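You operate a simulated robot arm through the tools that you are given. There is no shell and no other tool. Be economical: measure what you need, move in short steps, check, and stop when the job is done.

You run a simulated robot arm. Do the job below in one go: nothing can be reset, and whatever is moved stays where it is left.

TASK
Wipe the oil stain; put funnel and red-seal bearing in the drawer.
Fine: Use the red rag and put it back; shut the steel bench drawer. What is to be rubbed or washed off counts as gone when no trace of it is left.

Only the result counts: the job must be done as asked and must still hold three seconds after the hand-in. Knocking over, shifting, dropping, spilling or breaking anything else fails it. Lids that push on must go on centred and level and be pressed home; caps that screw on are set level and turned clockwise until they are tight.

THE ROBOT
A 7-joint arm with a two-finger parallel gripper on a trunk, on a base that drives. Base frame: it is fixed to the floor where the robot stands at the start and does not move with it; the origin is under the middle of the robot, x ahead of it, y to its left, z up. Units: mm, degrees, N and s.
With the tool pointing down near the work surface it reaches from about 100 to 540 mm from the robot's upright axis, wherever it stands. Its first joint turns from -166.0 to 166.0 degrees. Places, roughly: inside of the steel bench's drawer [500, -700, 700]; oil stain [500, 100, 800]; red funnel [750, -1250, 750]; steel bench drawer [500, -700, 700]. Payload 3.4 kg.
The TCP is the grasp point between the finger pads, 30 mm short of the fingertips. In the tool frame z runs along the fingers and y along their closing line. Largest opening 94 mm; finger width 28, thickness 10; the body of the gripper, 50 by 96 mm, starts 55 mm behind the TCP.
Orientation is told as [roll, pitch, yaw] about the base's x, y, z axes, in that order, counted from this pose: with the fingers straight down and closing along the base's y, the tool's x points along the base's -x, its y along +y and its z along -z.

THE INTERFACE
- The arm moves only by the tool jog_arm. Its argument "commands" is text: rows parted by semicolons, each of 7 numbers parted by spaces: the finger opening in mm, from 0 to 94, then the shift along the tool's x, y, z in units of 40 mm (1.0 is 40 mm), then the turn, a rotation vector about the tool's x, y, z in units of 5 degrees (1.0 is 5 degrees). In form: hand x y z ax ay az; .... A call has 1 to 20 rows; each row shifts and turns the commanded pose from where the row before left it, along the tool's axes as they then stand. A call with a number of a shift or a turn outside -1 to 1 is refused whole. Rows are played at 5 a second. More than 50 mm and 8.6 degrees between two rows, or a gripper value outside its range, and nothing of the call is played. A pose out of reach is approached as far as the arm can. The call stops where the force on the tool passes 40 N (or 10 N more than at its start, if that is more) or the arm is blocked; 0.2 s more then pass. The fingers move at their own pace (about 72 mm/s each) and stop on an object; they squeeze with about 27 N. The grip force told is the motor's: it shows also when the fingers shut on nothing. Time passes only in rows, and 0.2 s behind the last, so rows that do not move let the fingers close. The reply holds the time, the measured pose of the TCP, the force on the tool along the base axes, the opening and the grip force, in the units named above and with some noise, with the torque about the TCP (base axes, N m) and any sound that the robot's microphone picked up.
- Cameras (640 x 400 px; columns grow to the right, rows downward): "scene" is now at [-7.2, 113.3, 1616.5]; the picture's right is [-0.61, -0.79, 0.00], its down [-0.69, 0.53, -0.50] and it looks along [0.40, -0.31, -0.86] (base axes); focal length 250 px, centre (320, 200). "wrist" rides on the gripper at [76, 14, -102] in the tool frame; the picture's right is [-0.18, 0.98, 0.00], its down [-0.75, -0.14, -0.64] and it looks along [-0.63, -0.12, 0.77] (tool axes); focal length 243 px, centre (320, 200). There is no depth. A picture from a camera that has moved, and an enlarged one, comes with that camera's place and axes in the base frame and with its lens.
- camera(camera): a new picture of that camera. The clock stands still meanwhile.
- lift_body(by): slides the trunk up (or, below 0, down) by that many mm; the arm and the scene camera ride with it, the base frame stays. It gives what a move gives, with no picture.
- steer(legs): drives the robot by 1 to 6 legs, each [ahead, left, turn to the left] in mm, mm and degrees, along the robot's own axes; the way and the turn of a leg run together, so that a leg with both is an arc; at most 1500 mm and 180 degrees a leg. The arm and the cameras ride along, it lands a little off, and it stops where it bumps. It gives what a move gives.
- aim_head(pan, tilt): turns the head with the scene camera to pan (to the left, within 155 degrees either way) and tilt (down, from -29 to 69), counted from straight ahead of the robot. It gives what a move gives.
- close_up(camera, box): a new picture of the part [left, top, right, bottom] of that camera's present view, enlarged. The clock stands still meanwhile.
- job_done(): hands the job in; it is judged then, once.

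Work in short steps. Places have to be worked out from the pictures, the camera data and where the tool is seen: move nearer, look again, correct. Check each grasp and each placing, and mend what went wrong. You have 120 turns and 98 pictures in all, those below and enlarged ones among them. Open the gripper and draw the arm clear of the work before you hand the job in, unless the task says otherwise; then end with one line.

The tools are called after "Emit:" as a command line: name --argument value ..., lists and objects as JSON in quotes. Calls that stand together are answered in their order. jog_arm: Moves the arm, as the interface text tells. Its arguments: {"type":"object","properties":{"commands":{"type":"string"}},"required":["commands"]} The other tools are called the same way: lift_body (by) slides the trunk up or down; steer (legs) drives the base; aim_head (pan, tilt) turns the head that bears the scene camera; camera (camera) takes a picture; close_up (camera, box) takes an enlarged picture of a part of a camera's view; job_done () hands the job in.

At the start:

```text
time: 0.0
tool_pos: [282.7, -166.7, 1093.0]
orientation: [0.0, 0.0, -0.1]
contact_force: [-0.6, 0.0, 0.4]
torque: [-0.03, 0.01, 0.0]
opening: 93.9
grasp_force: 0.1
trunk travel left (down, up): [-300.0, 86.0]
robot x, y, heading: [0.3, 0.4, 0.0]
head pan, tilt: [-37.5, 59.8]
```

scene: 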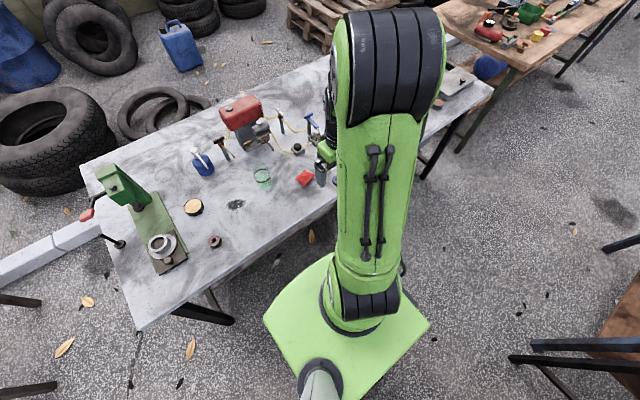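
wrist: 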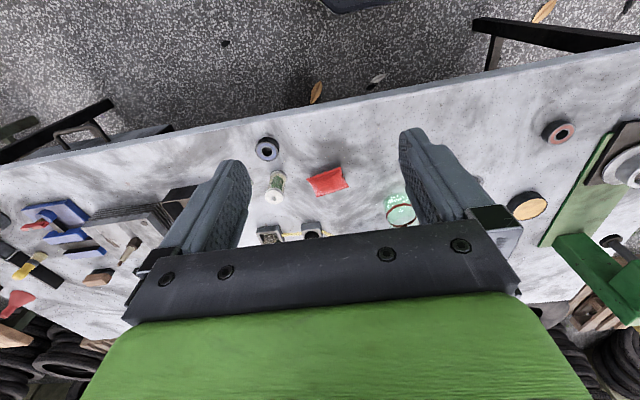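

The bench with the stain lies ahead; the drawer and the funnel are to the right. I look closer at the stain area and turn the head.

Emit:
close_up --camera "scene" --box '[80, 80, 360, 290]'

Emit:
aim_head --pan -70 --tilt 40

Emit:
camera --camera "scene"

```text
1.90 times, centred on (220, 185) of scene
camera zoom: at [-7.2, 113.3, 1616.5], right [-0.61, -0.79, 0.0], down [-0.69, 0.53, -0.5], along [0.4, -0.31, -0.86], focal length 475 px, centre (510, 229)
```

zoom: 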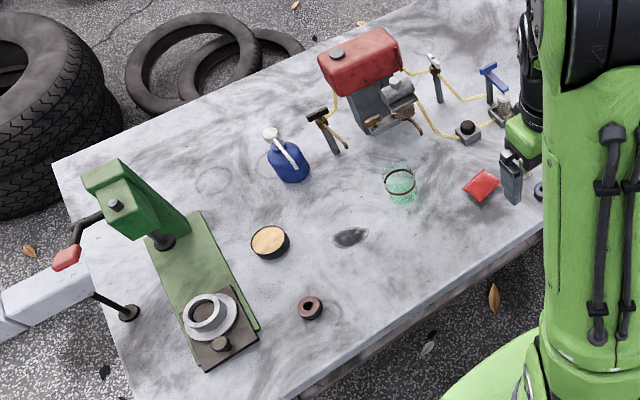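

```text
time: 1.0
tool_pos: [281.1, -167.1, 1093.1]
orientation: [0.0, -0.1, 0.0]
contact_force: [0.8, -0.3, 0.0]
torque: [0.0, -0.01, -0.04]
opening: 93.9
grasp_force: 0.1
trunk travel left (down, up): [-300.0, 86.0]
robot x, y, heading: [-2.7, -2.3, -0.3]
head pan, tilt: [-70.0, 40.0]
```

```text
94 pictures are left
camera scene: at [-31.1, 74.1, 1643.0], right [-0.94, -0.34, 0.0], down [-0.22, 0.6, -0.77], along [0.26, -0.72, -0.64], focal length 250 px, centre (320, 200)
```

scene: 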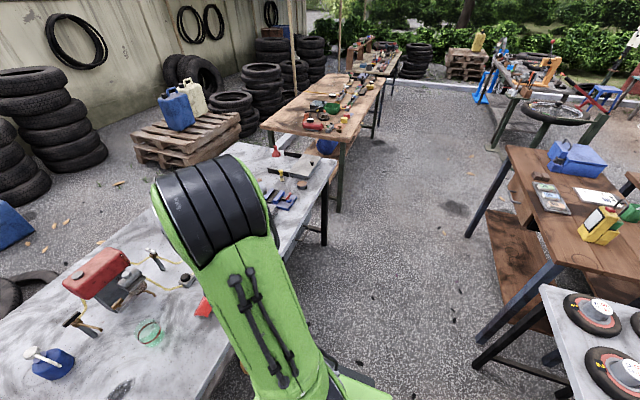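

The red-seal bearing is near the arbor press, the rag near (490,-197), the stain near (549,85), and the bench's front edge at x≈350. I drive a bit ahead for reach and aim the head at the work.

Emit:
steer --legs '[[90, 0, 0]]'

Emit:
aim_head --pan -10 --tilt 62

Emit:
camera --camera "scene"

Emit:
camera --camera "wrist"

```text
time: 2.1
tool_pos: [374.1, -166.6, 1092.1]
orientation: [0.0, 0.1, 0.0]
contact_force: [0.2, 1.3, -0.8]
torque: [0.03, 0.0, -0.01]
opening: 93.9
grasp_force: 0.1
trunk travel left (down, up): [-300.0, 86.0]
robot x, y, heading: [93.3, -1.4, 0.1]
head pan, tilt: [-70.0, 40.0]
```

```text
time: 3.4
tool_pos: [375.4, -167.0, 1093.6]
orientation: [0.1, 0.0, 0.0]
contact_force: [-0.7, 0.0, 0.2]
torque: [0.02, 0.0, 0.02]
opening: 93.9
grasp_force: 0.0
trunk travel left (down, up): [-300.0, 86.0]
robot x, y, heading: [90.3, -1.1, -0.1]
head pan, tilt: [-10.0, 62.0]
```

```text
93 pictures are left
camera scene: at [93.8, 142.7, 1614.0], right [-0.17, -0.98, 0.0], down [-0.87, 0.15, -0.47], along [0.46, -0.08, -0.88], focal length 250 px, centre (320, 200)
```

scene: 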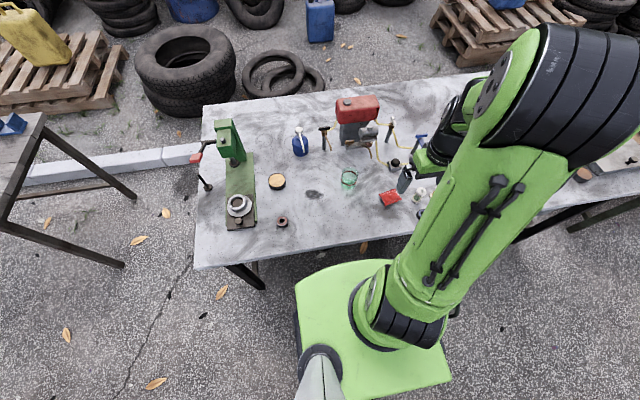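

```text
92 pictures are left
camera wrist: at [297.6, -151.4, 1194.6], right [0.18, 0.98, 0.0], down [0.75, -0.14, 0.64], along [0.63, -0.12, -0.77], focal length 243 px, centre (320, 200)
```

wrist: 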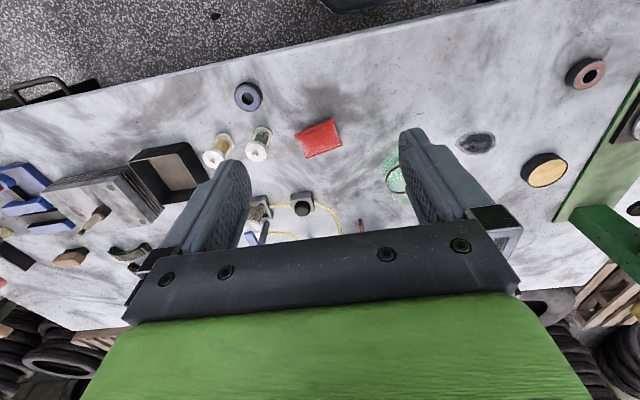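

Both cameras agree: table z≈800, rag (480,-186), stain (546,83), bearing (454,214). I zoom on the rag, stain and bearing.

Emit:
close_up --camera "wrist" --box '[200, 70, 400, 195]'

Emit:
close_up --camera "wrist" --box '[440, 40, 640, 165]'

Emit:
close_up --camera "scene" --box '[230, 140, 440, 270]'

```text
3.20 times, centred on (300, 132) of wrist
camera zoom: at [297.6, -151.4, 1194.6], right [0.18, 0.98, 0.0], down [0.75, -0.14, 0.64], along [0.63, -0.12, -0.77], focal length 776 px, centre (384, 416)
```

zoom: 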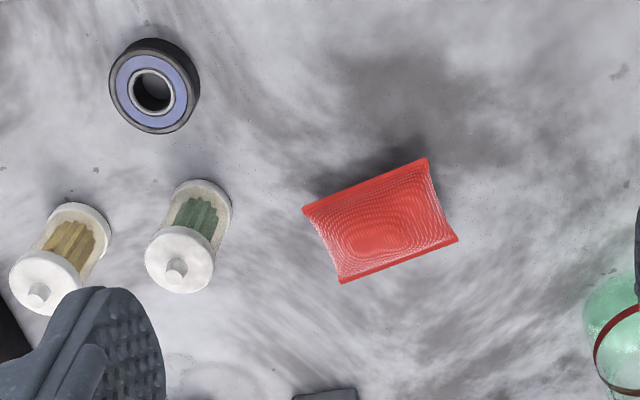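

```text
3.20 times, centred on (540, 102) of wrist
camera zoom: at [297.6, -151.4, 1194.6], right [0.18, 0.98, 0.0], down [0.75, -0.14, 0.64], along [0.63, -0.12, -0.77], focal length 776 px, centre (-384, 512)
```

zoom: 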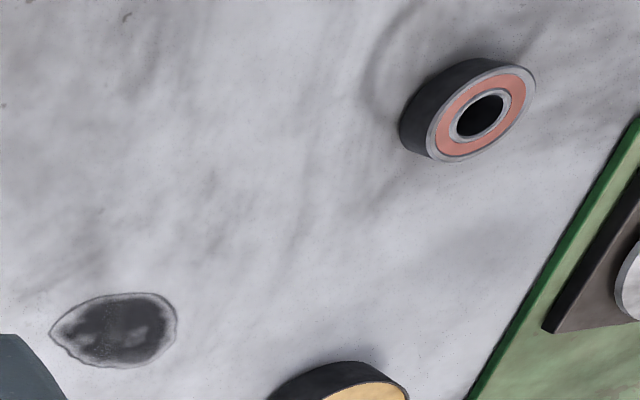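

```text
3.05 times, centred on (335, 205) of scene
camera zoom: at [93.8, 142.7, 1614.0], right [-0.17, -0.98, 0.0], down [-0.87, 0.15, -0.47], along [0.46, -0.08, -0.88], focal length 760 px, centre (274, 185)
```

zoom: 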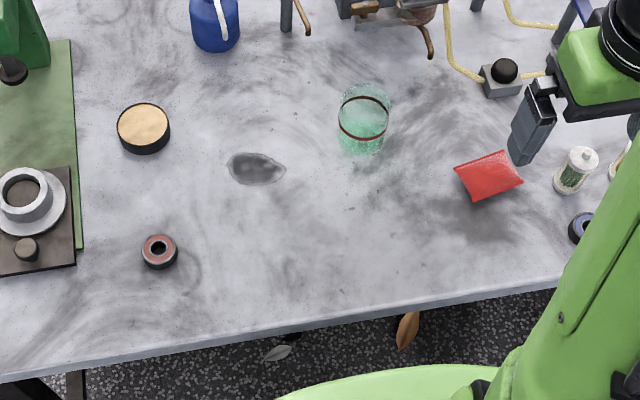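

The rag is a pad about 70×48 mm, centre (482,-188), its long side turned about 12° from y. I turn the tool by yaw -78° so it closes across the short side.

Emit:
jog_arm --commands "94 0 0 0 0 0 0.975; 94 0 0 0 0 0 0.975; 94 0 0 0 0 0 0.975; 94 0 0 0 0 0 0.975; 94 0 0 0 0 0 0.975; 94 0 0 0 0 0 0.975; 94 0 0 0 0 0 0.975; 94 0 0 0 0 0 0.975; 94 0 0 0 0 0 0.975; 94 0 0 0 0 0 0.975; 94 0 0 0 0 0 0.975; 94 0 0 0 0 0 0.975; 94 0 0 0 0 0 0.975; 94 0 0 0 0 0 0.975; 94 0 0 0 0 0 0.975; 94 0 0 0 0 0 0.975"

```text
time: 6.8
tool_pos: [374.2, -166.2, 1093.1]
orientation: [0.1, 0.0, -78.0]
contact_force: [0.4, 0.4, -0.6]
torque: [0.01, -0.01, -0.03]
opening: 94.3
grasp_force: 0.0
trunk travel left (down, up): [-300.0, 86.0]
robot x, y, heading: [91.6, 2.0, -0.0]
head pan, tilt: [-10.0, 62.0]
```

Now I move over the rag and down to z≈930 to check the alignment.

Emit:
jog_arm --commands "94 -0.275 0.63 0.8 0 0 0; 94 -0.275 0.63 0.8 0 0 0; 94 -0.275 0.63 0.8 0 0 0; 94 -0.275 0.63 0.8 0 0 0; 94 0 0 0.4 0 0 0; 94 0 0 0.4 0 0 0"

Emit:
camera --camera "wrist"

Emit:
close_up --camera "scene" --box '[330, 140, 490, 240]'

```text
time: 8.2
tool_pos: [482.2, -188.8, 933.1]
orientation: [0.0, 0.0, -78.1]
contact_force: [0.8, -0.3, -0.1]
torque: [0.02, 0.03, 0.0]
opening: 93.9
grasp_force: 0.1
trunk travel left (down, up): [-300.0, 86.0]
robot x, y, heading: [87.1, 0.4, -0.0]
head pan, tilt: [-10.0, 62.0]
```

```text
88 pictures are left
camera wrist: at [480.3, -110.7, 1034.7], right [1.0, 0.02, 0.0], down [0.02, -0.77, 0.64], along [0.01, -0.64, -0.77], focal length 243 px, centre (320, 200)
```

wrist: 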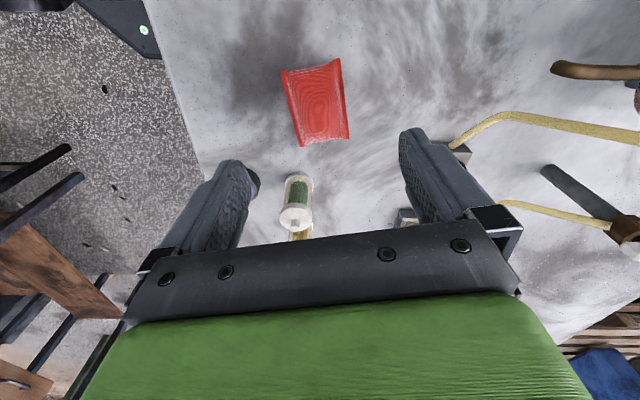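

```text
4.00 times, centred on (410, 190) of scene
camera zoom: at [94.7, 142.4, 1614.0], right [-0.17, -0.98, 0.0], down [-0.87, 0.15, -0.47], along [0.46, -0.08, -0.88], focal length 998 px, centre (-40, 240)
```

zoom: 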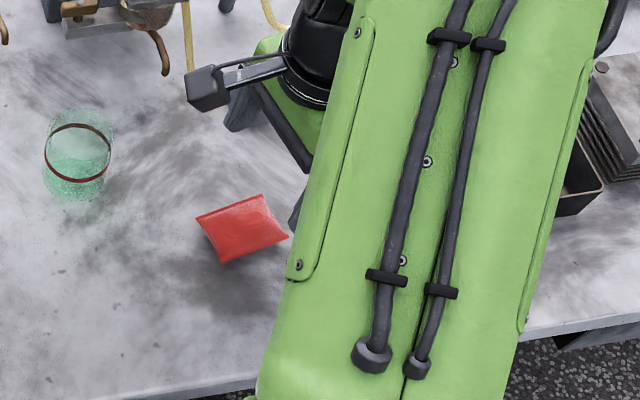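

The alignment is good (rag centre (480,-188)). I go down to TCP z≈832 with the tips just above the bench.

Emit:
jog_arm --commands "94 0 -0.03 0.9 0 0 0; 94 0 0 0.9 0 0 0; 94 0 0 0.4 0 0 0; 94 0 0 0.3 0 0 0; 94 0 0 0 0 0 0"

```text
time: 9.4
tool_pos: [480.0, -188.0, 831.3]
orientation: [0.0, 0.0, -78.0]
contact_force: [0.0, 0.5, 0.1]
torque: [-0.01, 0.02, 0.02]
opening: 94.2
grasp_force: 0.0
trunk travel left (down, up): [-300.0, 86.0]
robot x, y, heading: [89.5, 2.5, 0.1]
head pan, tilt: [-10.0, 62.0]
```

No contact yet. I close on the rag.

Emit:
jog_arm --commands "0 0 0 0 0 0 0; 0 0 0 0 0 0 0; 0 0 0 0 0 0 0; 0 0 0 0 0 0 0; 0 0 0 0 0 0 0"

Emit:
camera --camera "wrist"

```text
time: 10.6
tool_pos: [481.6, -187.5, 833.1]
orientation: [0.0, 0.0, -78.0]
contact_force: [-0.3, 0.3, -0.7]
torque: [0.02, 0.03, -0.02]
opening: 49.4
grasp_force: 27.2
trunk travel left (down, up): [-300.0, 86.0]
robot x, y, heading: [92.6, -1.6, 0.1]
head pan, tilt: [-10.0, 62.0]
```

```text
86 pictures are left
camera wrist: at [478.9, -110.6, 933.4], right [1.0, 0.02, 0.0], down [0.02, -0.77, 0.64], along [0.01, -0.64, -0.77], focal length 243 px, centre (320, 200)
```

wrist: 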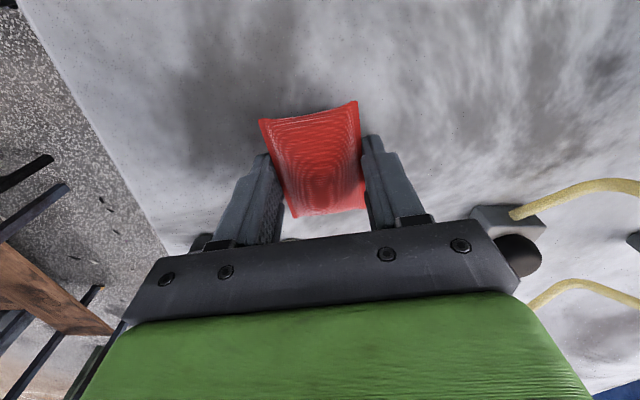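

Gripped at 49 mm. I lift 120 mm and carry the rag over the stain.

Emit:
jog_arm --commands "0 0 0 -0.5 0 0 0; 0 0 0 -0.5 0 0 0; 0 0 0 -1 0 0 0; 0 0 0 -1 0 0 0; 0 0.9 0.43 0 0 0 0; 0 0.9 0.43 0 0 0 0; 0 0.9 0.43 0 0 0 0; 0 0.9 0.43 0 0 0 0; 0 0.9 0.43 0 0 0 0; 0 0.9 0.43 0 0 0 0; 0 0.9 0.43 0 0 0 0; 0 0 0 0 0 0 0"

Emit:
camera --camera "wrist"

Emit:
close_up --camera "scene" --box '[230, 140, 440, 270]'

```text
time: 13.2
tool_pos: [546.5, 85.5, 955.5]
orientation: [-0.1, -0.1, -78.1]
contact_force: [-0.4, 0.1, -0.1]
torque: [-0.02, -0.04, 0.0]
opening: 49.4
grasp_force: 27.0
trunk travel left (down, up): [-300.0, 86.0]
robot x, y, heading: [91.4, -1.5, 0.1]
head pan, tilt: [-10.0, 62.0]
```

```text
85 pictures are left
camera wrist: at [545.1, 162.8, 1057.0], right [1.0, 0.02, 0.0], down [0.02, -0.77, 0.64], along [0.01, -0.64, -0.77], focal length 243 px, centre (320, 200)
```

wrist: 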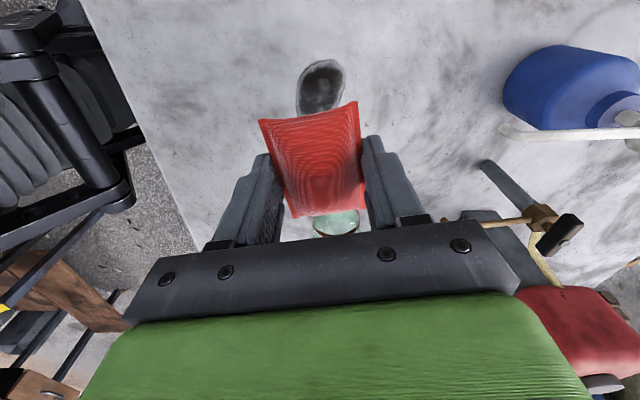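

```text
3.05 times, centred on (335, 205) of scene
camera zoom: at [93.7, 141.8, 1614.1], right [-0.17, -0.98, 0.0], down [-0.87, 0.15, -0.47], along [0.46, -0.08, -0.88], focal length 760 px, centre (274, 185)
```

zoom: 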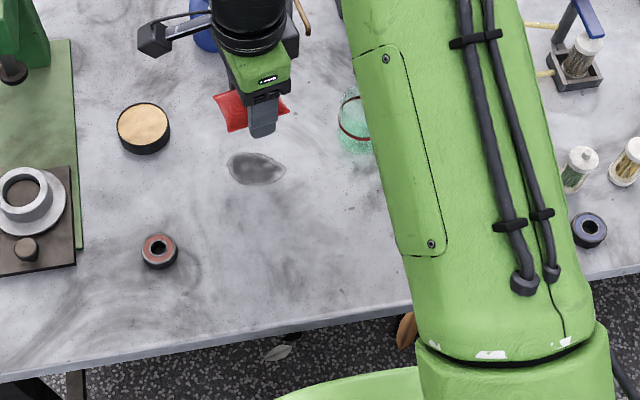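

Stain spans about x 520–570, y 50–120. I descend onto it and feel for contact.

Emit:
jog_arm --commands "0 0 0 1 0 0 0; 0 0 0 1 0 0 0; 0 0 0 0.8 0 0 0; 0 0 0 0.25 0 0 0; 0 0 0 0 0 0 0"

```text
time: 14.4
tool_pos: [545.6, 81.9, 831.2]
orientation: [0.0, 0.1, -78.1]
contact_force: [0.7, -1.2, 7.2]
torque: [-0.03, 0.06, -0.03]
opening: 49.8
grasp_force: 27.6
trunk travel left (down, up): [-300.0, 86.0]
robot x, y, heading: [92.9, 2.0, -0.0]
head pan, tilt: [-10.0, 62.0]
```

7 N of contact. I rub back and forth over the stain with sideways offsets.

Emit:
jog_arm --commands "0 0.6 0 0 0 0 0; 0 0 0.4 0 0 0 0; 0 -0.6 0 0 0 0 0; 0 -0.6 0 0 0 0 0; 0 0 -0.4 0 0 0 0; 0 0.6 0 0 0 0 0; 0 0.6 0 0 0 0 0; 0 0 -0.4 0 0 0 0; 0 -0.6 0 0 0 0 0; 0 -0.6 0 0 0 0 0; 0 0.6 0 0 0 0 0; 0 0.6 0 0 0 0 0; 0 0 0.4 0 0 0 0; 0 -0.6 0 0 0 0 0; 0 -0.6 0 0 0 0 0; 0 0 0.4 0 0 0 0; 0 0.6 0 0 0 0 0; 0 0.6 0 0 0 0 0; 0 -0.6 -0.4 0 0 0 0; 0 0 0 0 0 0 0"

Emit:
jog_arm --commands "0 0 0 -0.5 0 0 0; 0 0 0 -1 0 0 0; 0 0.9 0 -1 0 0 0; 0 0.9 0 0 0 0 0; 0 0.9 0 0 0 0 0; 0 0 0 0 0 0 0"

Emit:
camera --camera "wrist"

Emit:
close_up --camera "scene" --box '[230, 140, 440, 270]'

```text
time: 18.6
tool_pos: [545.4, 82.5, 831.1]
orientation: [0.1, -0.1, -78.2]
contact_force: [0.9, -0.8, 9.0]
torque: [0.15, 0.06, 0.02]
opening: 49.2
grasp_force: 27.0
trunk travel left (down, up): [-300.0, 86.0]
robot x, y, heading: [91.1, -0.1, 0.1]
head pan, tilt: [-10.0, 62.0]
```

```text
refused: row 3 steps farther than a row can; nothing moved
```

```text
83 pictures are left
camera wrist: at [544.5, 160.9, 932.9], right [1.0, 0.02, 0.0], down [0.02, -0.77, 0.64], along [0.02, -0.64, -0.77], focal length 243 px, centre (320, 200)
```

wrist: 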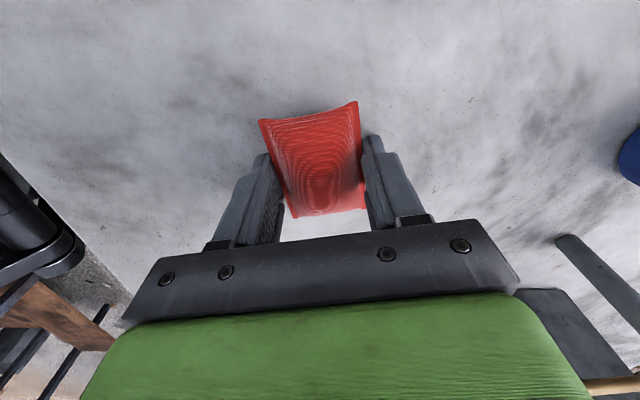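

```text
3.05 times, centred on (335, 205) of scene
camera zoom: at [92.9, 143.4, 1614.0], right [-0.17, -0.98, 0.0], down [-0.87, 0.15, -0.47], along [0.46, -0.08, -0.88], focal length 760 px, centre (274, 185)
```

zoom: 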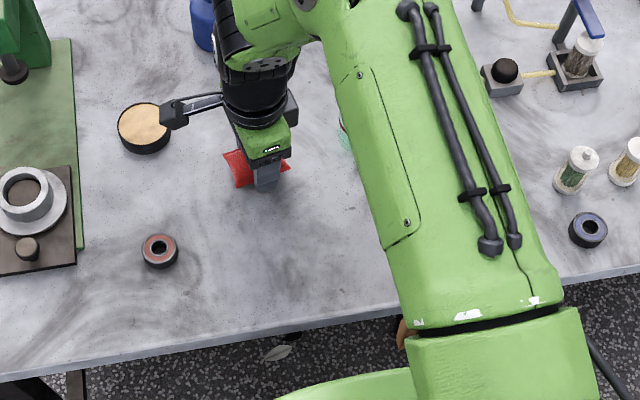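

The strokes went through with 9 N. I lift and back off toward +y to see the spot.

Emit:
jog_arm --commands "0 0 0 -0.5 0 0 0; 0 0 0 -1 0 0 0; 0 0 0 -1 0 0 0; 0 0 0 -0.6 0 0 0; 0 0 0 0 0 0 0"

Emit:
camera --camera "wrist"

Emit:
close_up --camera "scene" --box '[230, 140, 440, 270]'

```text
time: 19.8
tool_pos: [544.9, 83.8, 954.1]
orientation: [0.1, 0.1, -78.1]
contact_force: [-0.3, 0.0, -0.8]
torque: [-0.02, -0.03, -0.03]
opening: 49.5
grasp_force: 26.3
trunk travel left (down, up): [-300.0, 86.0]
robot x, y, heading: [88.9, 0.6, 0.0]
head pan, tilt: [-10.0, 62.0]
```

```text
81 pictures are left
camera wrist: at [542.5, 161.1, 1055.3], right [1.0, 0.02, 0.0], down [0.02, -0.77, 0.64], along [0.01, -0.64, -0.77], focal length 243 px, centre (320, 200)
```

wrist: 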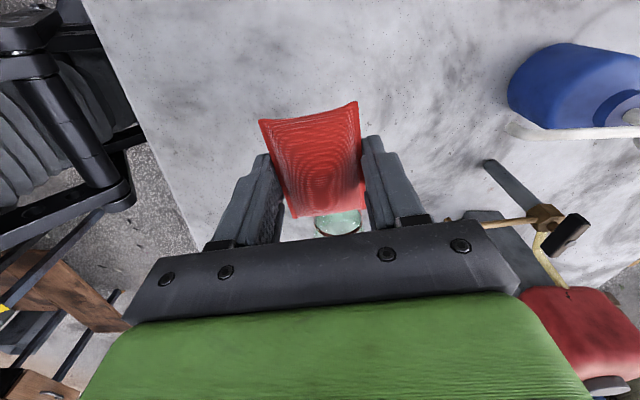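

```text
3.05 times, centred on (335, 205) of scene
camera zoom: at [94.3, 142.9, 1613.9], right [-0.17, -0.98, 0.0], down [-0.87, 0.15, -0.47], along [0.46, -0.08, -0.88], focal length 760 px, centre (274, 185)
```

zoom: 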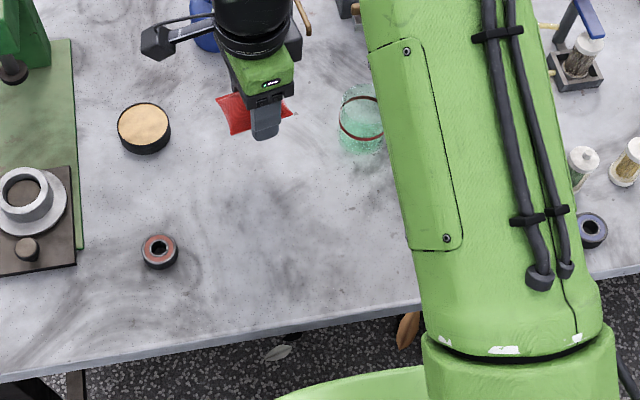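

The stain looks gone; I check at high zoom.

Emit:
close_up --camera "scene" --box '[285, 165, 349, 205]'

Emit:
close_up --camera "wrist" --box '[250, 30, 394, 120]'

```text
10.00 times, centred on (317, 185) of scene
camera zoom: at [94.3, 142.9, 1613.9], right [-0.17, -0.98, 0.0], down [-0.87, 0.15, -0.47], along [0.46, -0.08, -0.88], focal length 2495 px, centre (350, 350)
```

zoom: 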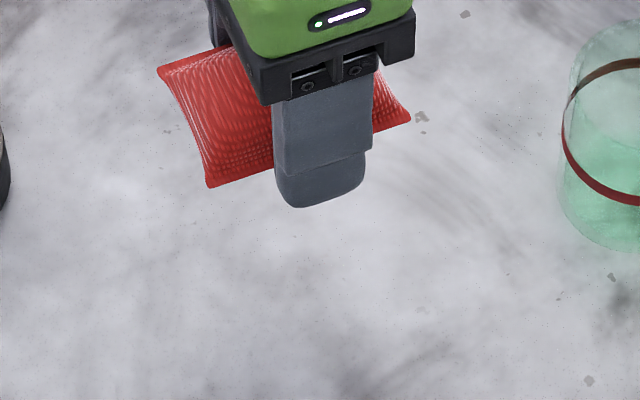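

```text
4.44 times, centred on (322, 75) of wrist
camera zoom: at [542.5, 161.1, 1055.3], right [1.0, 0.02, 0.0], down [0.02, -0.77, 0.64], along [0.01, -0.64, -0.77], focal length 1078 px, centre (311, 756)
```

zoom: 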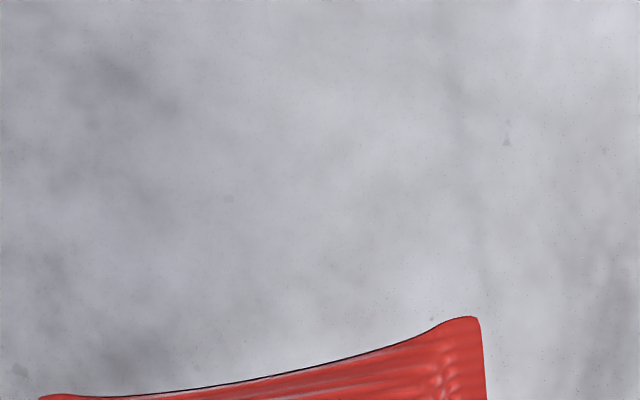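

No trace is left. I carry the rag back the same way.

Emit:
jog_arm --commands "0 -0.9 -0.43 0 0 0 0; 0 -0.9 -0.43 0 0 0 0; 0 -0.9 -0.43 0 0 0 0; 0 -0.9 -0.43 0 0 0 0; 0 -0.9 -0.43 0 0 0 0; 0 -0.9 -0.43 0 0 0 0; 0 -0.9 -0.43 0 0 0 0; 0 0 0 0.8 0 0 0; 0 0 0 1 0 0 0; 0 0 0 0.8 0 0 0; 0 0 0 0 0 0 0"

```text
time: 22.2
tool_pos: [479.2, -187.9, 850.4]
orientation: [0.0, 0.0, -78.0]
contact_force: [-0.8, 0.0, -0.3]
torque: [0.0, 0.0, 0.02]
opening: 49.4
grasp_force: 26.6
trunk travel left (down, up): [-300.0, 86.0]
robot x, y, heading: [87.8, -1.4, -0.3]
head pan, tilt: [-10.0, 62.0]
```

It is back over its place; I set it down until it touches, then open and rise.

Emit:
jog_arm --commands "0 0 0 0.25 0 0 0; 0 0 0 0.18 0 0 0; 0 0 0 0 0 0 0; 94 0 0 0 0 0 0; 94 0 0 0 0 0 0; 94 0 0 0 0 0 0; 94 0 0 -0.5 0 0 0; 94 0 0 -1 0 0 0; 94 0 0 -1 0 0 0; 94 0 0 -1 0 0 0; 94 0 0 0 0 0 0"

Emit:
camera --camera "wrist"

```text
time: 24.6
tool_pos: [479.8, -188.2, 972.9]
orientation: [0.0, 0.1, -78.1]
contact_force: [1.3, -0.5, 0.0]
torque: [-0.01, 0.0, -0.01]
opening: 94.0
grasp_force: 0.1
trunk travel left (down, up): [-300.0, 86.0]
robot x, y, heading: [91.1, 1.1, -0.1]
head pan, tilt: [-10.0, 62.0]
```

```text
77 pictures are left
camera wrist: at [479.6, -109.3, 1075.1], right [1.0, 0.02, 0.0], down [0.02, -0.77, 0.64], along [0.01, -0.64, -0.77], focal length 243 px, centre (320, 200)
```

wrist: 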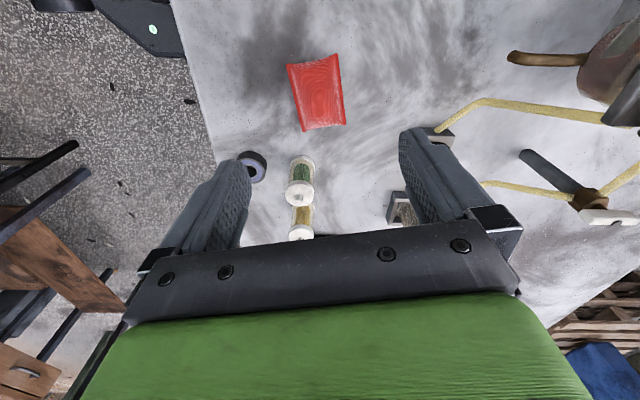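

The rag is back in its place. Now I drive back and right to stand before the drawer, and look at it.

Emit:
steer --legs '[[-240, 0, 0], [0, -700, 0]]'

Emit:
aim_head --pan 0 --tilt 55

Emit:
camera --camera "scene"

Emit:
camera --camera "wrist"

```text
time: 29.7
tool_pos: [244.8, -870.0, 972.9]
orientation: [0.0, 0.0, -77.8]
contact_force: [0.1, -0.8, -0.8]
torque: [0.01, 0.0, -0.02]
opening: 94.3
grasp_force: 0.1
trunk travel left (down, up): [-300.0, 86.0]
robot x, y, heading: [-147.3, -684.6, 0.3]
head pan, tilt: [-10.0, 62.0]
```

```text
time: 30.4
tool_pos: [244.5, -868.4, 974.0]
orientation: [0.0, 0.0, -77.7]
contact_force: [0.5, 0.9, -0.1]
torque: [0.01, -0.01, -0.04]
opening: 94.3
grasp_force: 0.0
trunk travel left (down, up): [-300.0, 86.0]
robot x, y, heading: [-145.8, -683.8, 0.3]
head pan, tilt: [0.0, 55.0]
```

```text
76 pictures are left
camera scene: at [-135.4, -530.0, 1622.3], right [0.0, -1.0, 0.0], down [-0.82, 0.0, -0.57], along [0.57, 0.0, -0.82], focal length 250 px, centre (320, 200)
```

scene: 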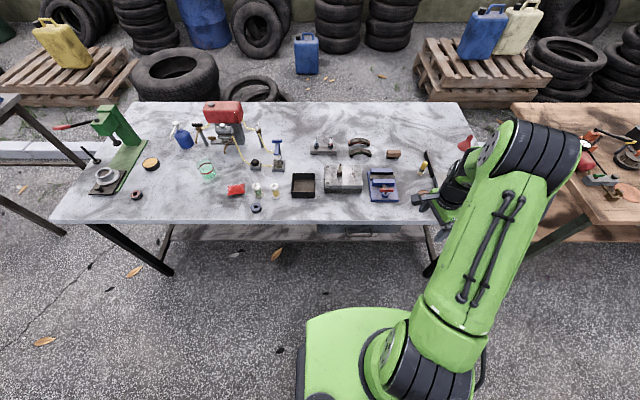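

```text
75 pictures are left
camera wrist: at [242.4, -791.4, 1075.0], right [1.0, 0.03, 0.0], down [0.02, -0.77, 0.64], along [0.02, -0.64, -0.77], focal length 243 px, centre (320, 200)
```

wrist: 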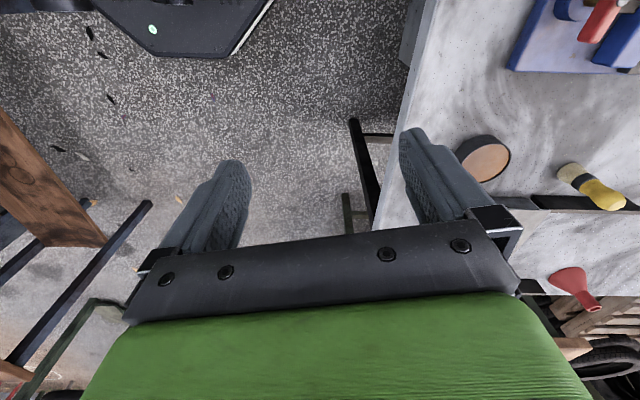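

The drawer shows under the top's edge near (345,230). I zoom on drawer and funnel.

Emit:
close_up --camera "scene" --box '[280, 180, 420, 268]'

Emit:
close_up --camera "scene" --box '[370, 100, 530, 200]'

Emit:
close_up --camera "wrist" --box '[400, 100, 640, 300]'

```text
4.55 times, centred on (350, 224) of scene
camera zoom: at [-135.4, -530.0, 1622.3], right [0.0, -1.0, 0.0], down [-0.82, 0.0, -0.57], along [0.57, 0.0, -0.82], focal length 1134 px, centre (184, 91)
```

zoom: 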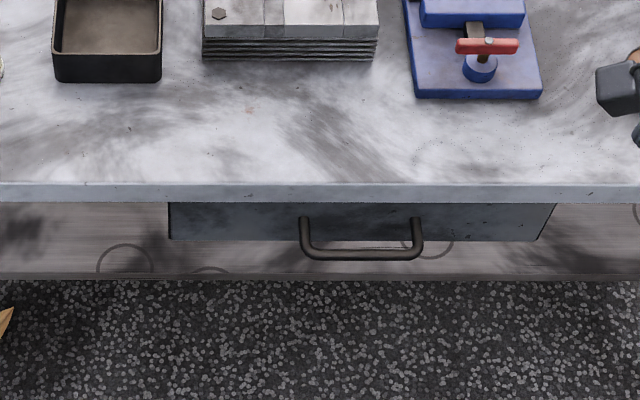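

```text
4.00 times, centred on (450, 150) of scene
camera zoom: at [-135.4, -530.0, 1622.3], right [0.0, -1.0, 0.0], down [-0.82, 0.0, -0.57], along [0.57, 0.0, -0.82], focal length 998 px, centre (-200, 400)
```

zoom: 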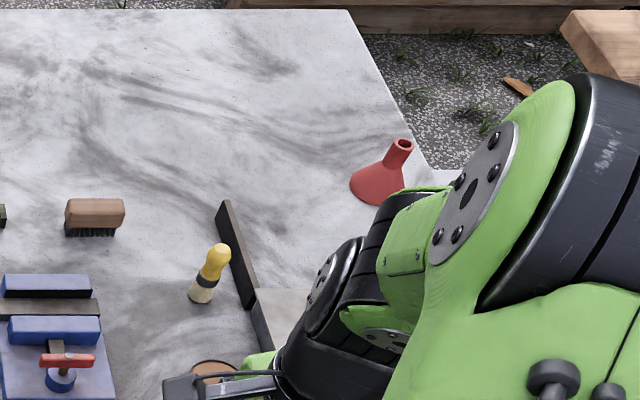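

```text
2.00 times, centred on (520, 200) of wrist
camera zoom: at [242.4, -791.4, 1075.0], right [1.0, 0.03, 0.0], down [0.02, -0.77, 0.64], along [0.02, -0.64, -0.77], focal length 485 px, centre (-80, 200)
```

zoom: 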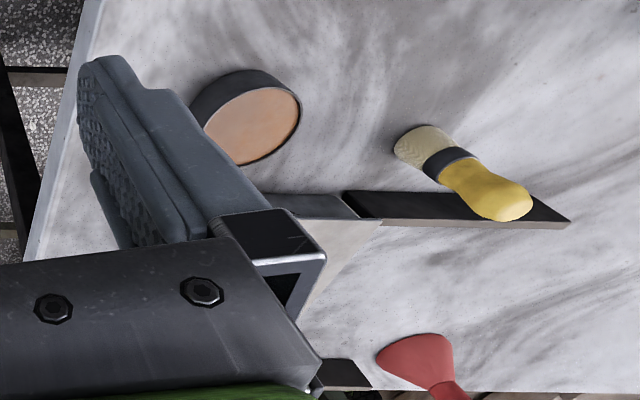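

The handle is a horizontal bar near x≈307, z≈737, y -632…-736, ~35 mm off the drawer face. I turn the tool horizontal (pointing +x, closing vertically) to grip it from the front.

Emit:
jog_arm --commands "60 0 0 0 0 0 0.82; 60 0 0 0 0 0 0.82; 60 0 0 0 0 0 0.82; 60 0 0 0 -1 0 0; 60 0 0 0 -1 0 0; 60 0 0 0 -1 0 0; 60 0 0 0 -1 0 0; 60 0 0 0 -1 0 0; 60 0 0 0 -1 0 0; 60 0 0 0 -1 0 0; 60 0 0 0 -1 0 0; 60 0 0 0 -1 0 0; 60 0 0 0 -1 0 0; 60 0 0 0 -1 0 0; 60 0 0 0 -1 0 0; 60 0 0 0 -1 0 0; 60 0 0 0 -1 0 0; 60 0 0 0 -1 0 0; 60 0 0 0 -1 0 0; 60 0 0 0 -1 0 0"

```text
time: 34.6
tool_pos: [244.9, -870.1, 973.6]
orientation: [85.1, -0.1, -90.1]
contact_force: [0.1, 0.9, 0.0]
torque: [0.01, -0.01, 0.01]
opening: 59.9
grasp_force: 0.1
trunk travel left (down, up): [-300.0, 86.0]
robot x, y, heading: [-146.2, -683.9, 0.3]
head pan, tilt: [0.0, 55.0]
```

Finish the turn and come down in front of the handle at x≈220.

Emit:
jog_arm --commands "60 0 0 0 -0.98 0 0; 60 0 0 -0.6 0 0 0; 60 0.78 -0.62 0 0 0 0; 60 0.78 -0.62 0 0 0 0; 60 0.78 -0.62 0 0 0 0; 60 0.78 -0.62 0 0 0 0; 60 0.78 -0.62 0 0 0 0; 60 0.78 -0.62 0 0 0 0; 60 0 -0.7 0 0 0 0; 60 0 -0.7 0 0 0 0; 60 0 -0.7 0 0 0 0; 60 0 0 0 0 0 0"

Emit:
camera --camera "wrist"

Emit:
camera --camera "scene"

```text
time: 37.2
tool_pos: [233.6, -821.5, 861.5]
orientation: [89.7, 0.1, -89.9]
contact_force: [-0.3, 0.3, 0.6]
torque: [0.0, -0.01, 0.0]
opening: 60.3
grasp_force: 0.0
out of reach, approached as far as the arm can: row 5, 6, 7, 8, 9, 10, 11
trunk travel left (down, up): [-300.0, 86.0]
robot x, y, heading: [-148.6, -685.5, 0.4]
head pan, tilt: [0.0, 55.0]
```

```text
71 pictures are left
camera wrist: at [130.9, -745.0, 875.3], right [0.0, -0.18, 0.98], down [-0.64, -0.75, -0.14], along [0.77, -0.63, -0.12], focal length 243 px, centre (320, 200)
```

wrist: 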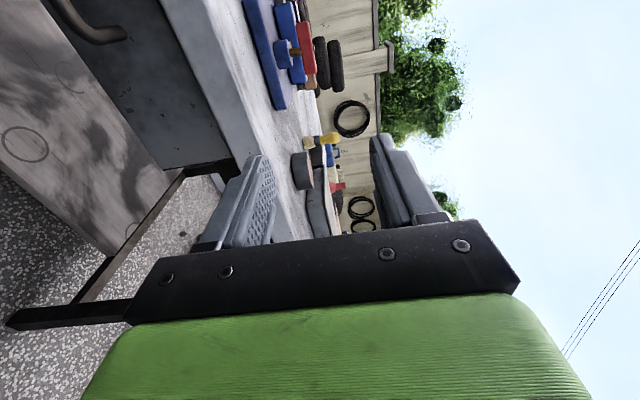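

```text
70 pictures are left
camera scene: at [-135.5, -530.2, 1622.3], right [0.01, -1.0, 0.0], down [-0.82, 0.0, -0.57], along [0.57, 0.0, -0.82], focal length 250 px, centre (320, 200)
```

scene: 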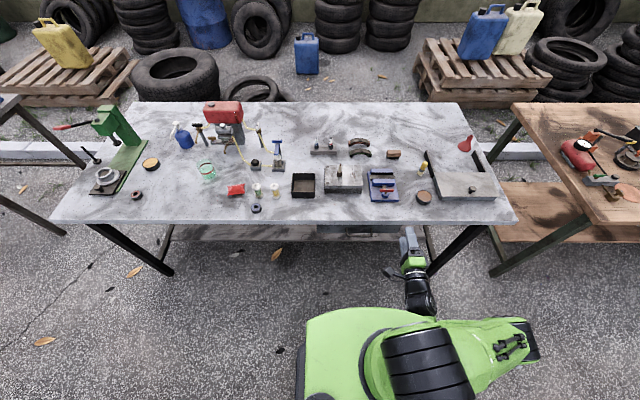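

The horizontal pose is too folded at this height. I lower the trunk 122 mm so the arm keeps a comfortable shape.

Emit:
lift_body --by -122

Emit:
jog_arm --commands "60 0.5 0 0 0 0 0; 60 0 0 0 0 0 0"

```text
time: 38.8
tool_pos: [234.1, -821.8, 739.3]
orientation: [89.7, 0.0, -90.0]
contact_force: [0.0, 0.1, 0.2]
torque: [-0.01, 0.02, -0.03]
opening: 60.0
grasp_force: 0.1
trunk travel left (down, up): [-178.0, 208.0]
robot x, y, heading: [-145.9, -686.5, 0.2]
head pan, tilt: [0.0, 55.0]
```

```text
time: 39.4
tool_pos: [234.9, -811.2, 749.3]
orientation: [89.5, -0.1, -89.8]
contact_force: [-0.1, -0.5, -0.6]
torque: [-0.02, 0.01, 0.03]
opening: 60.0
grasp_force: 0.0
out of reach, approached as far as the arm can: row 1
trunk travel left (down, up): [-178.0, 208.0]
robot x, y, heading: [-147.7, -683.9, 0.3]
head pan, tilt: [0.0, 55.0]
```

Moving inward is out of reach, so I shift the whole robot left by 128 mm instead.

Emit:
steer --legs '[[0, 128, 0]]'

Emit:
camera --camera "wrist"

Emit:
camera --camera "scene"

```text
time: 40.6
tool_pos: [233.9, -684.3, 748.3]
orientation: [89.5, -0.1, -89.9]
contact_force: [-0.9, 1.0, -0.4]
torque: [-0.01, -0.01, 0.0]
opening: 60.3
grasp_force: 0.1
trunk travel left (down, up): [-178.0, 208.0]
robot x, y, heading: [-146.5, -557.6, 0.1]
head pan, tilt: [0.0, 55.0]
```

```text
69 pictures are left
camera wrist: at [131.9, -608.1, 762.9], right [0.01, -0.18, 0.98], down [-0.64, -0.76, -0.14], along [0.77, -0.63, -0.12], focal length 243 px, centre (320, 200)
```

wrist: 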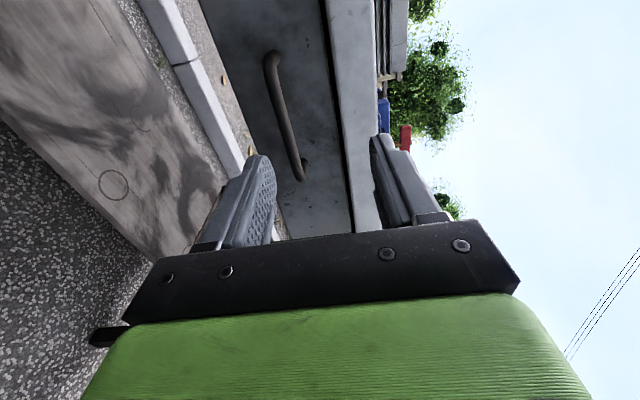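

```text
68 pictures are left
camera scene: at [-135.7, -402.3, 1500.8], right [0.0, -1.0, 0.0], down [-0.82, 0.0, -0.57], along [0.57, 0.0, -0.82], focal length 250 px, centre (320, 200)
```

scene: 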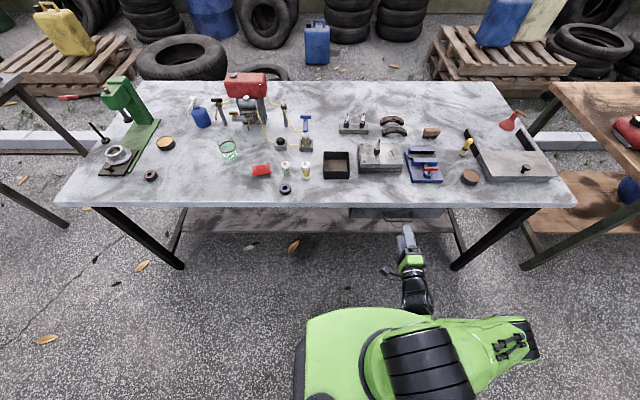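

Triangulated, the bar is at x≈313, z≈726. I lower by 22 mm and advance 60 mm, then check.

Emit:
jog_arm --commands "60 0 -0.55 0 0 0 0; 60 0 0 0.75 0 0 0; 60 0 0 0.75 0 0 0; 60 0 0 0 0 0 0"

Emit:
camera --camera "wrist"

Emit:
close_up --camera "scene" --box '[340, 180, 460, 255]'

```text
time: 41.6
tool_pos: [295.3, -688.2, 743.3]
orientation: [89.6, 0.0, -90.0]
contact_force: [0.0, -0.7, -0.2]
torque: [-0.01, -0.03, -0.01]
opening: 59.9
grasp_force: 0.0
out of reach, approached as far as the arm can: row 1
trunk travel left (down, up): [-178.0, 208.0]
robot x, y, heading: [-147.5, -559.1, 0.1]
head pan, tilt: [0.0, 55.0]
```

```text
67 pictures are left
camera wrist: at [192.0, -611.5, 756.7], right [0.01, -0.18, 0.98], down [-0.64, -0.76, -0.14], along [0.77, -0.63, -0.12], focal length 243 px, centre (320, 200)
```

wrist: 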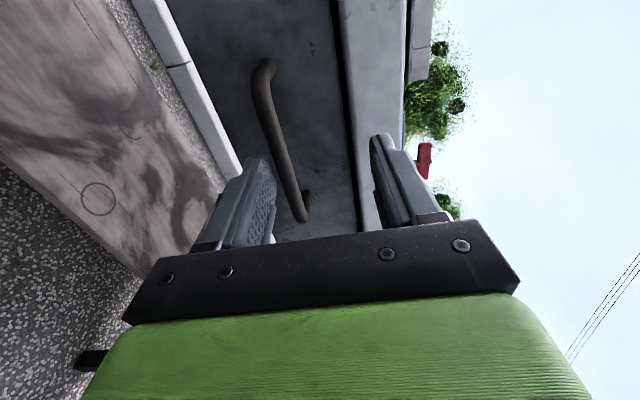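

```text
5.33 times, centred on (400, 218) of scene
camera zoom: at [-135.8, -404.0, 1501.0], right [0.0, -1.0, 0.0], down [-0.82, 0.0, -0.57], along [0.57, 0.0, -0.82], focal length 1331 px, centre (-107, 107)
```

zoom: 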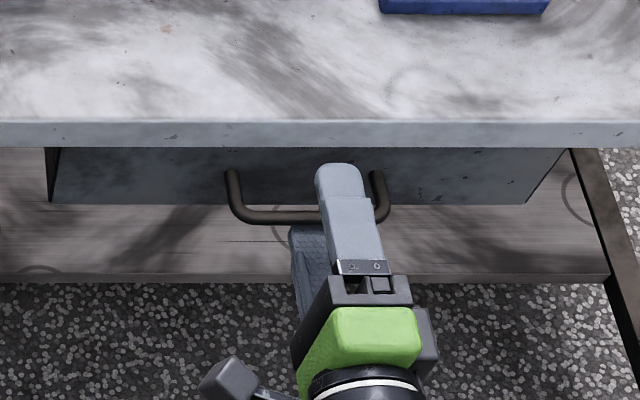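

The bar is at z≈725; I lower the trunk 18 mm, then advance to x≈308 and close.

Emit:
lift_body --by -18

Emit:
jog_arm --commands "60 0 0 0.3 0 0 0; 0 0 0 0 0 0 0; 0 0 0 0 0 0 0; 0 0 0 0 0 0 0; 0 0 0 0 0 0 0"

Emit:
camera --camera "wrist"

```text
time: 42.3
tool_pos: [294.8, -688.9, 724.9]
orientation: [89.6, 0.0, -89.9]
contact_force: [0.9, -0.1, -0.3]
torque: [0.01, -0.03, 0.0]
opening: 60.0
grasp_force: 0.1
trunk travel left (down, up): [-160.0, 226.0]
robot x, y, heading: [-145.2, -558.0, 0.2]
head pan, tilt: [0.0, 55.0]
```

```text
time: 43.5
tool_pos: [305.4, -688.2, 721.2]
orientation: [89.0, -0.1, -89.9]
contact_force: [-7.5, -2.4, -30.8]
torque: [0.12, 0.47, -0.89]
opening: 9.9
grasp_force: 43.3
trunk travel left (down, up): [-160.0, 226.0]
robot x, y, heading: [-146.9, -557.7, 0.3]
head pan, tilt: [0.0, 55.0]
```

```text
65 pictures are left
camera wrist: at [203.4, -611.6, 735.6], right [0.02, -0.18, 0.98], down [-0.64, -0.76, -0.13], along [0.77, -0.63, -0.13], focal length 243 px, centre (320, 200)
```

wrist: 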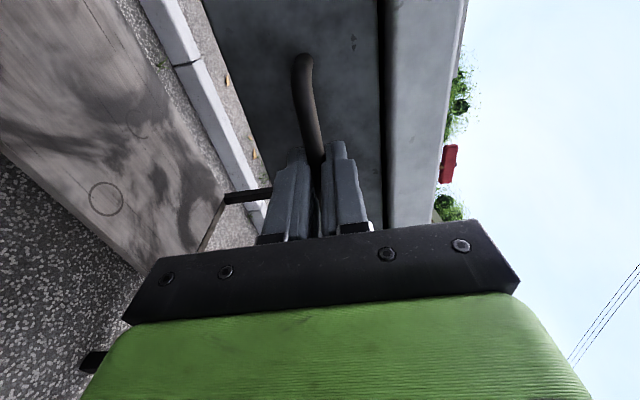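

Gripped (opening 10 mm), bar a few mm lower than commanded. I relax that offset, then pull by driving back.

Emit:
jog_arm --commands "0 0 -0.1 0 0 0 0; 0 0 0 0 0 0 0"

Emit:
steer --legs '[[-80, 0, 0]]'

Emit:
camera --camera "scene"

```text
time: 44.1
tool_pos: [306.2, -688.5, 721.3]
orientation: [89.5, -0.1, -89.7]
contact_force: [-7.5, 1.5, -16.6]
torque: [0.07, 0.27, 0.09]
opening: 9.7
grasp_force: 43.8
trunk travel left (down, up): [-160.0, 226.0]
robot x, y, heading: [-149.8, -560.1, 0.3]
head pan, tilt: [0.0, 55.0]
```

```text
time: 45.1
tool_pos: [223.8, -687.9, 720.8]
orientation: [89.5, 0.1, -89.9]
contact_force: [-0.9, 6.2, -13.7]
torque: [0.08, 0.18, 0.74]
opening: 9.5
grasp_force: 43.3
trunk travel left (down, up): [-160.0, 226.0]
robot x, y, heading: [-231.6, -558.3, 0.1]
head pan, tilt: [0.0, 55.0]
```

```text
64 pictures are left
camera scene: at [-216.7, -403.9, 1483.1], right [0.0, -1.0, 0.0], down [-0.82, 0.0, -0.57], along [0.57, 0.0, -0.82], focal length 250 px, centre (320, 200)
```

scene: 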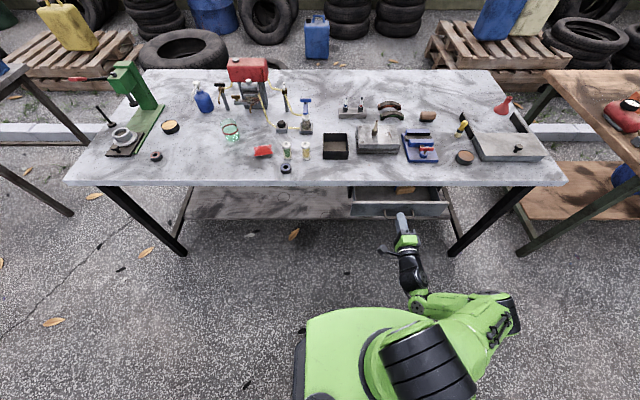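

It opens. Before going further back I look behind me.

Emit:
aim_head --pan -150 --tilt 50

Emit:
camera --camera "scene"

```text
time: 47.5
tool_pos: [224.5, -688.0, 720.0]
orientation: [89.5, 0.0, -89.8]
contact_force: [-0.1, 0.9, 0.8]
torque: [0.02, -0.01, 0.12]
opening: 9.5
grasp_force: 43.3
trunk travel left (down, up): [-160.0, 226.0]
robot x, y, heading: [-231.3, -557.2, 0.1]
head pan, tilt: [-150.0, 50.0]
```

```text
63 pictures are left
camera scene: at [-355.2, -442.9, 1489.6], right [-0.5, 0.86, 0.0], down [0.66, 0.39, -0.64], along [-0.56, -0.32, -0.77], focal length 250 px, centre (320, 200)
```

scene: 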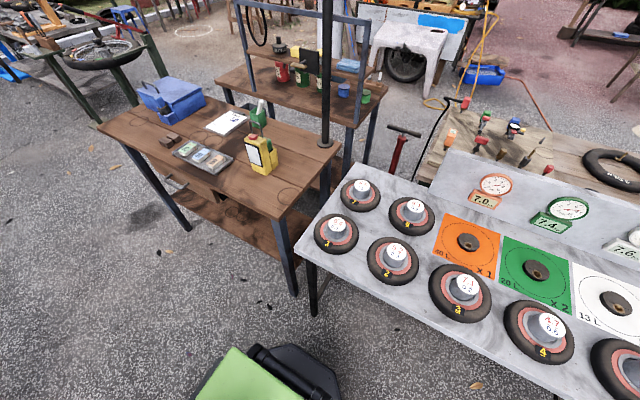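

The table behind has its edge at x≈-635 and my base's rear is at ≈-485. Backing 90 mm more is safe.

Emit:
steer --legs '[[-90, 0, 0]]'

Emit:
jog_arm --commands "0 0 0 -0.4 0 0 0; 0 0 0 -0.4 0 0 0; 0 0 0 -0.4 0 0 0; 0 0 0 0 0 0 0"

Emit:
aim_head --pan 0 --tilt 50

Emit:
camera --camera "scene"

```text
time: 48.6
tool_pos: [135.0, -688.3, 720.4]
orientation: [89.5, 0.0, -89.8]
contact_force: [-2.1, -0.3, -0.6]
torque: [0.04, 0.02, -0.5]
opening: 9.8
grasp_force: 43.1
trunk travel left (down, up): [-160.0, 226.0]
robot x, y, heading: [-317.4, -556.9, 0.1]
head pan, tilt: [-150.0, 50.0]
```

```text
time: 49.6
tool_pos: [86.0, -688.8, 720.3]
orientation: [89.2, 0.0, -89.8]
contact_force: [0.7, -3.7, -2.3]
torque: [0.05, 0.05, -1.45]
opening: 9.8
grasp_force: 42.9
trunk travel left (down, up): [-160.0, 226.0]
robot x, y, heading: [-317.9, -557.9, 0.4]
head pan, tilt: [-150.0, 50.0]
```

```text
time: 52.0
tool_pos: [86.9, -688.5, 720.2]
orientation: [89.2, 0.0, -89.7]
contact_force: [0.2, -8.2, -8.6]
torque: [0.02, 0.11, 0.05]
opening: 9.9
grasp_force: 43.5
trunk travel left (down, up): [-160.0, 226.0]
robot x, y, heading: [-312.6, -557.6, 0.2]
head pan, tilt: [0.0, 50.0]
```

```text
62 pictures are left
camera scene: at [-301.3, -405.8, 1489.7], right [0.0, -1.0, 0.0], down [-0.77, 0.0, -0.64], along [0.64, 0.0, -0.77], focal length 250 px, centre (320, 200)
```

scene: 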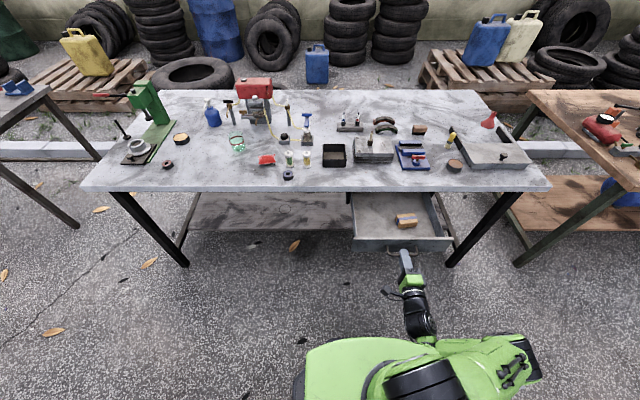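

The drawer is out ~220 mm with a small box in it. I release the handle and back 40 mm, then look in.

Emit:
jog_arm --commands "60 0 0 0 0 0 0; 60 0 0 0 0 0 0; 60 0 0 0 0 0 0"

Emit:
steer --legs '[[-42, 0, 0]]'

Emit:
close_up --camera "scene" --box '[330, 170, 470, 260]'

```text
time: 52.8
tool_pos: [85.8, -689.3, 720.8]
orientation: [89.3, 0.0, -89.7]
contact_force: [0.4, -0.1, 0.6]
torque: [-0.03, -0.04, -0.01]
opening: 60.1
grasp_force: 0.1
trunk travel left (down, up): [-160.0, 226.0]
robot x, y, heading: [-321.1, -561.7, 0.3]
head pan, tilt: [0.0, 50.0]
```

```text
time: 53.6
tool_pos: [42.7, -688.7, 722.3]
orientation: [89.4, -0.1, -89.5]
contact_force: [1.1, -0.2, 0.7]
torque: [0.01, 0.01, -0.01]
opening: 60.1
grasp_force: 0.1
trunk travel left (down, up): [-160.0, 226.0]
robot x, y, heading: [-360.3, -555.2, 0.1]
head pan, tilt: [0.0, 50.0]
```

```text
4.44 times, centred on (400, 215) of scene
camera zoom: at [-345.4, -404.5, 1489.6], right [0.0, -1.0, 0.0], down [-0.77, 0.0, -0.64], along [0.64, 0.0, -0.77], focal length 1109 px, centre (-36, 133)
```

zoom: 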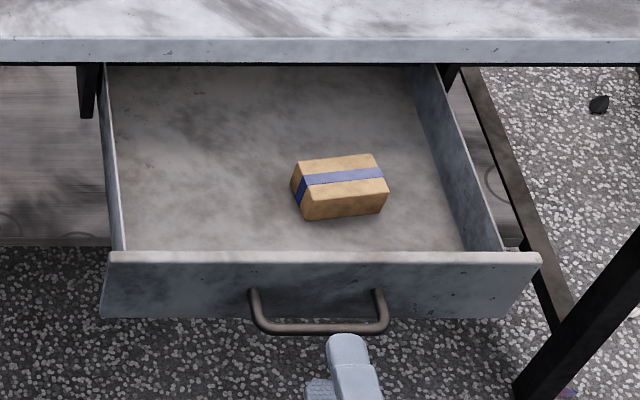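

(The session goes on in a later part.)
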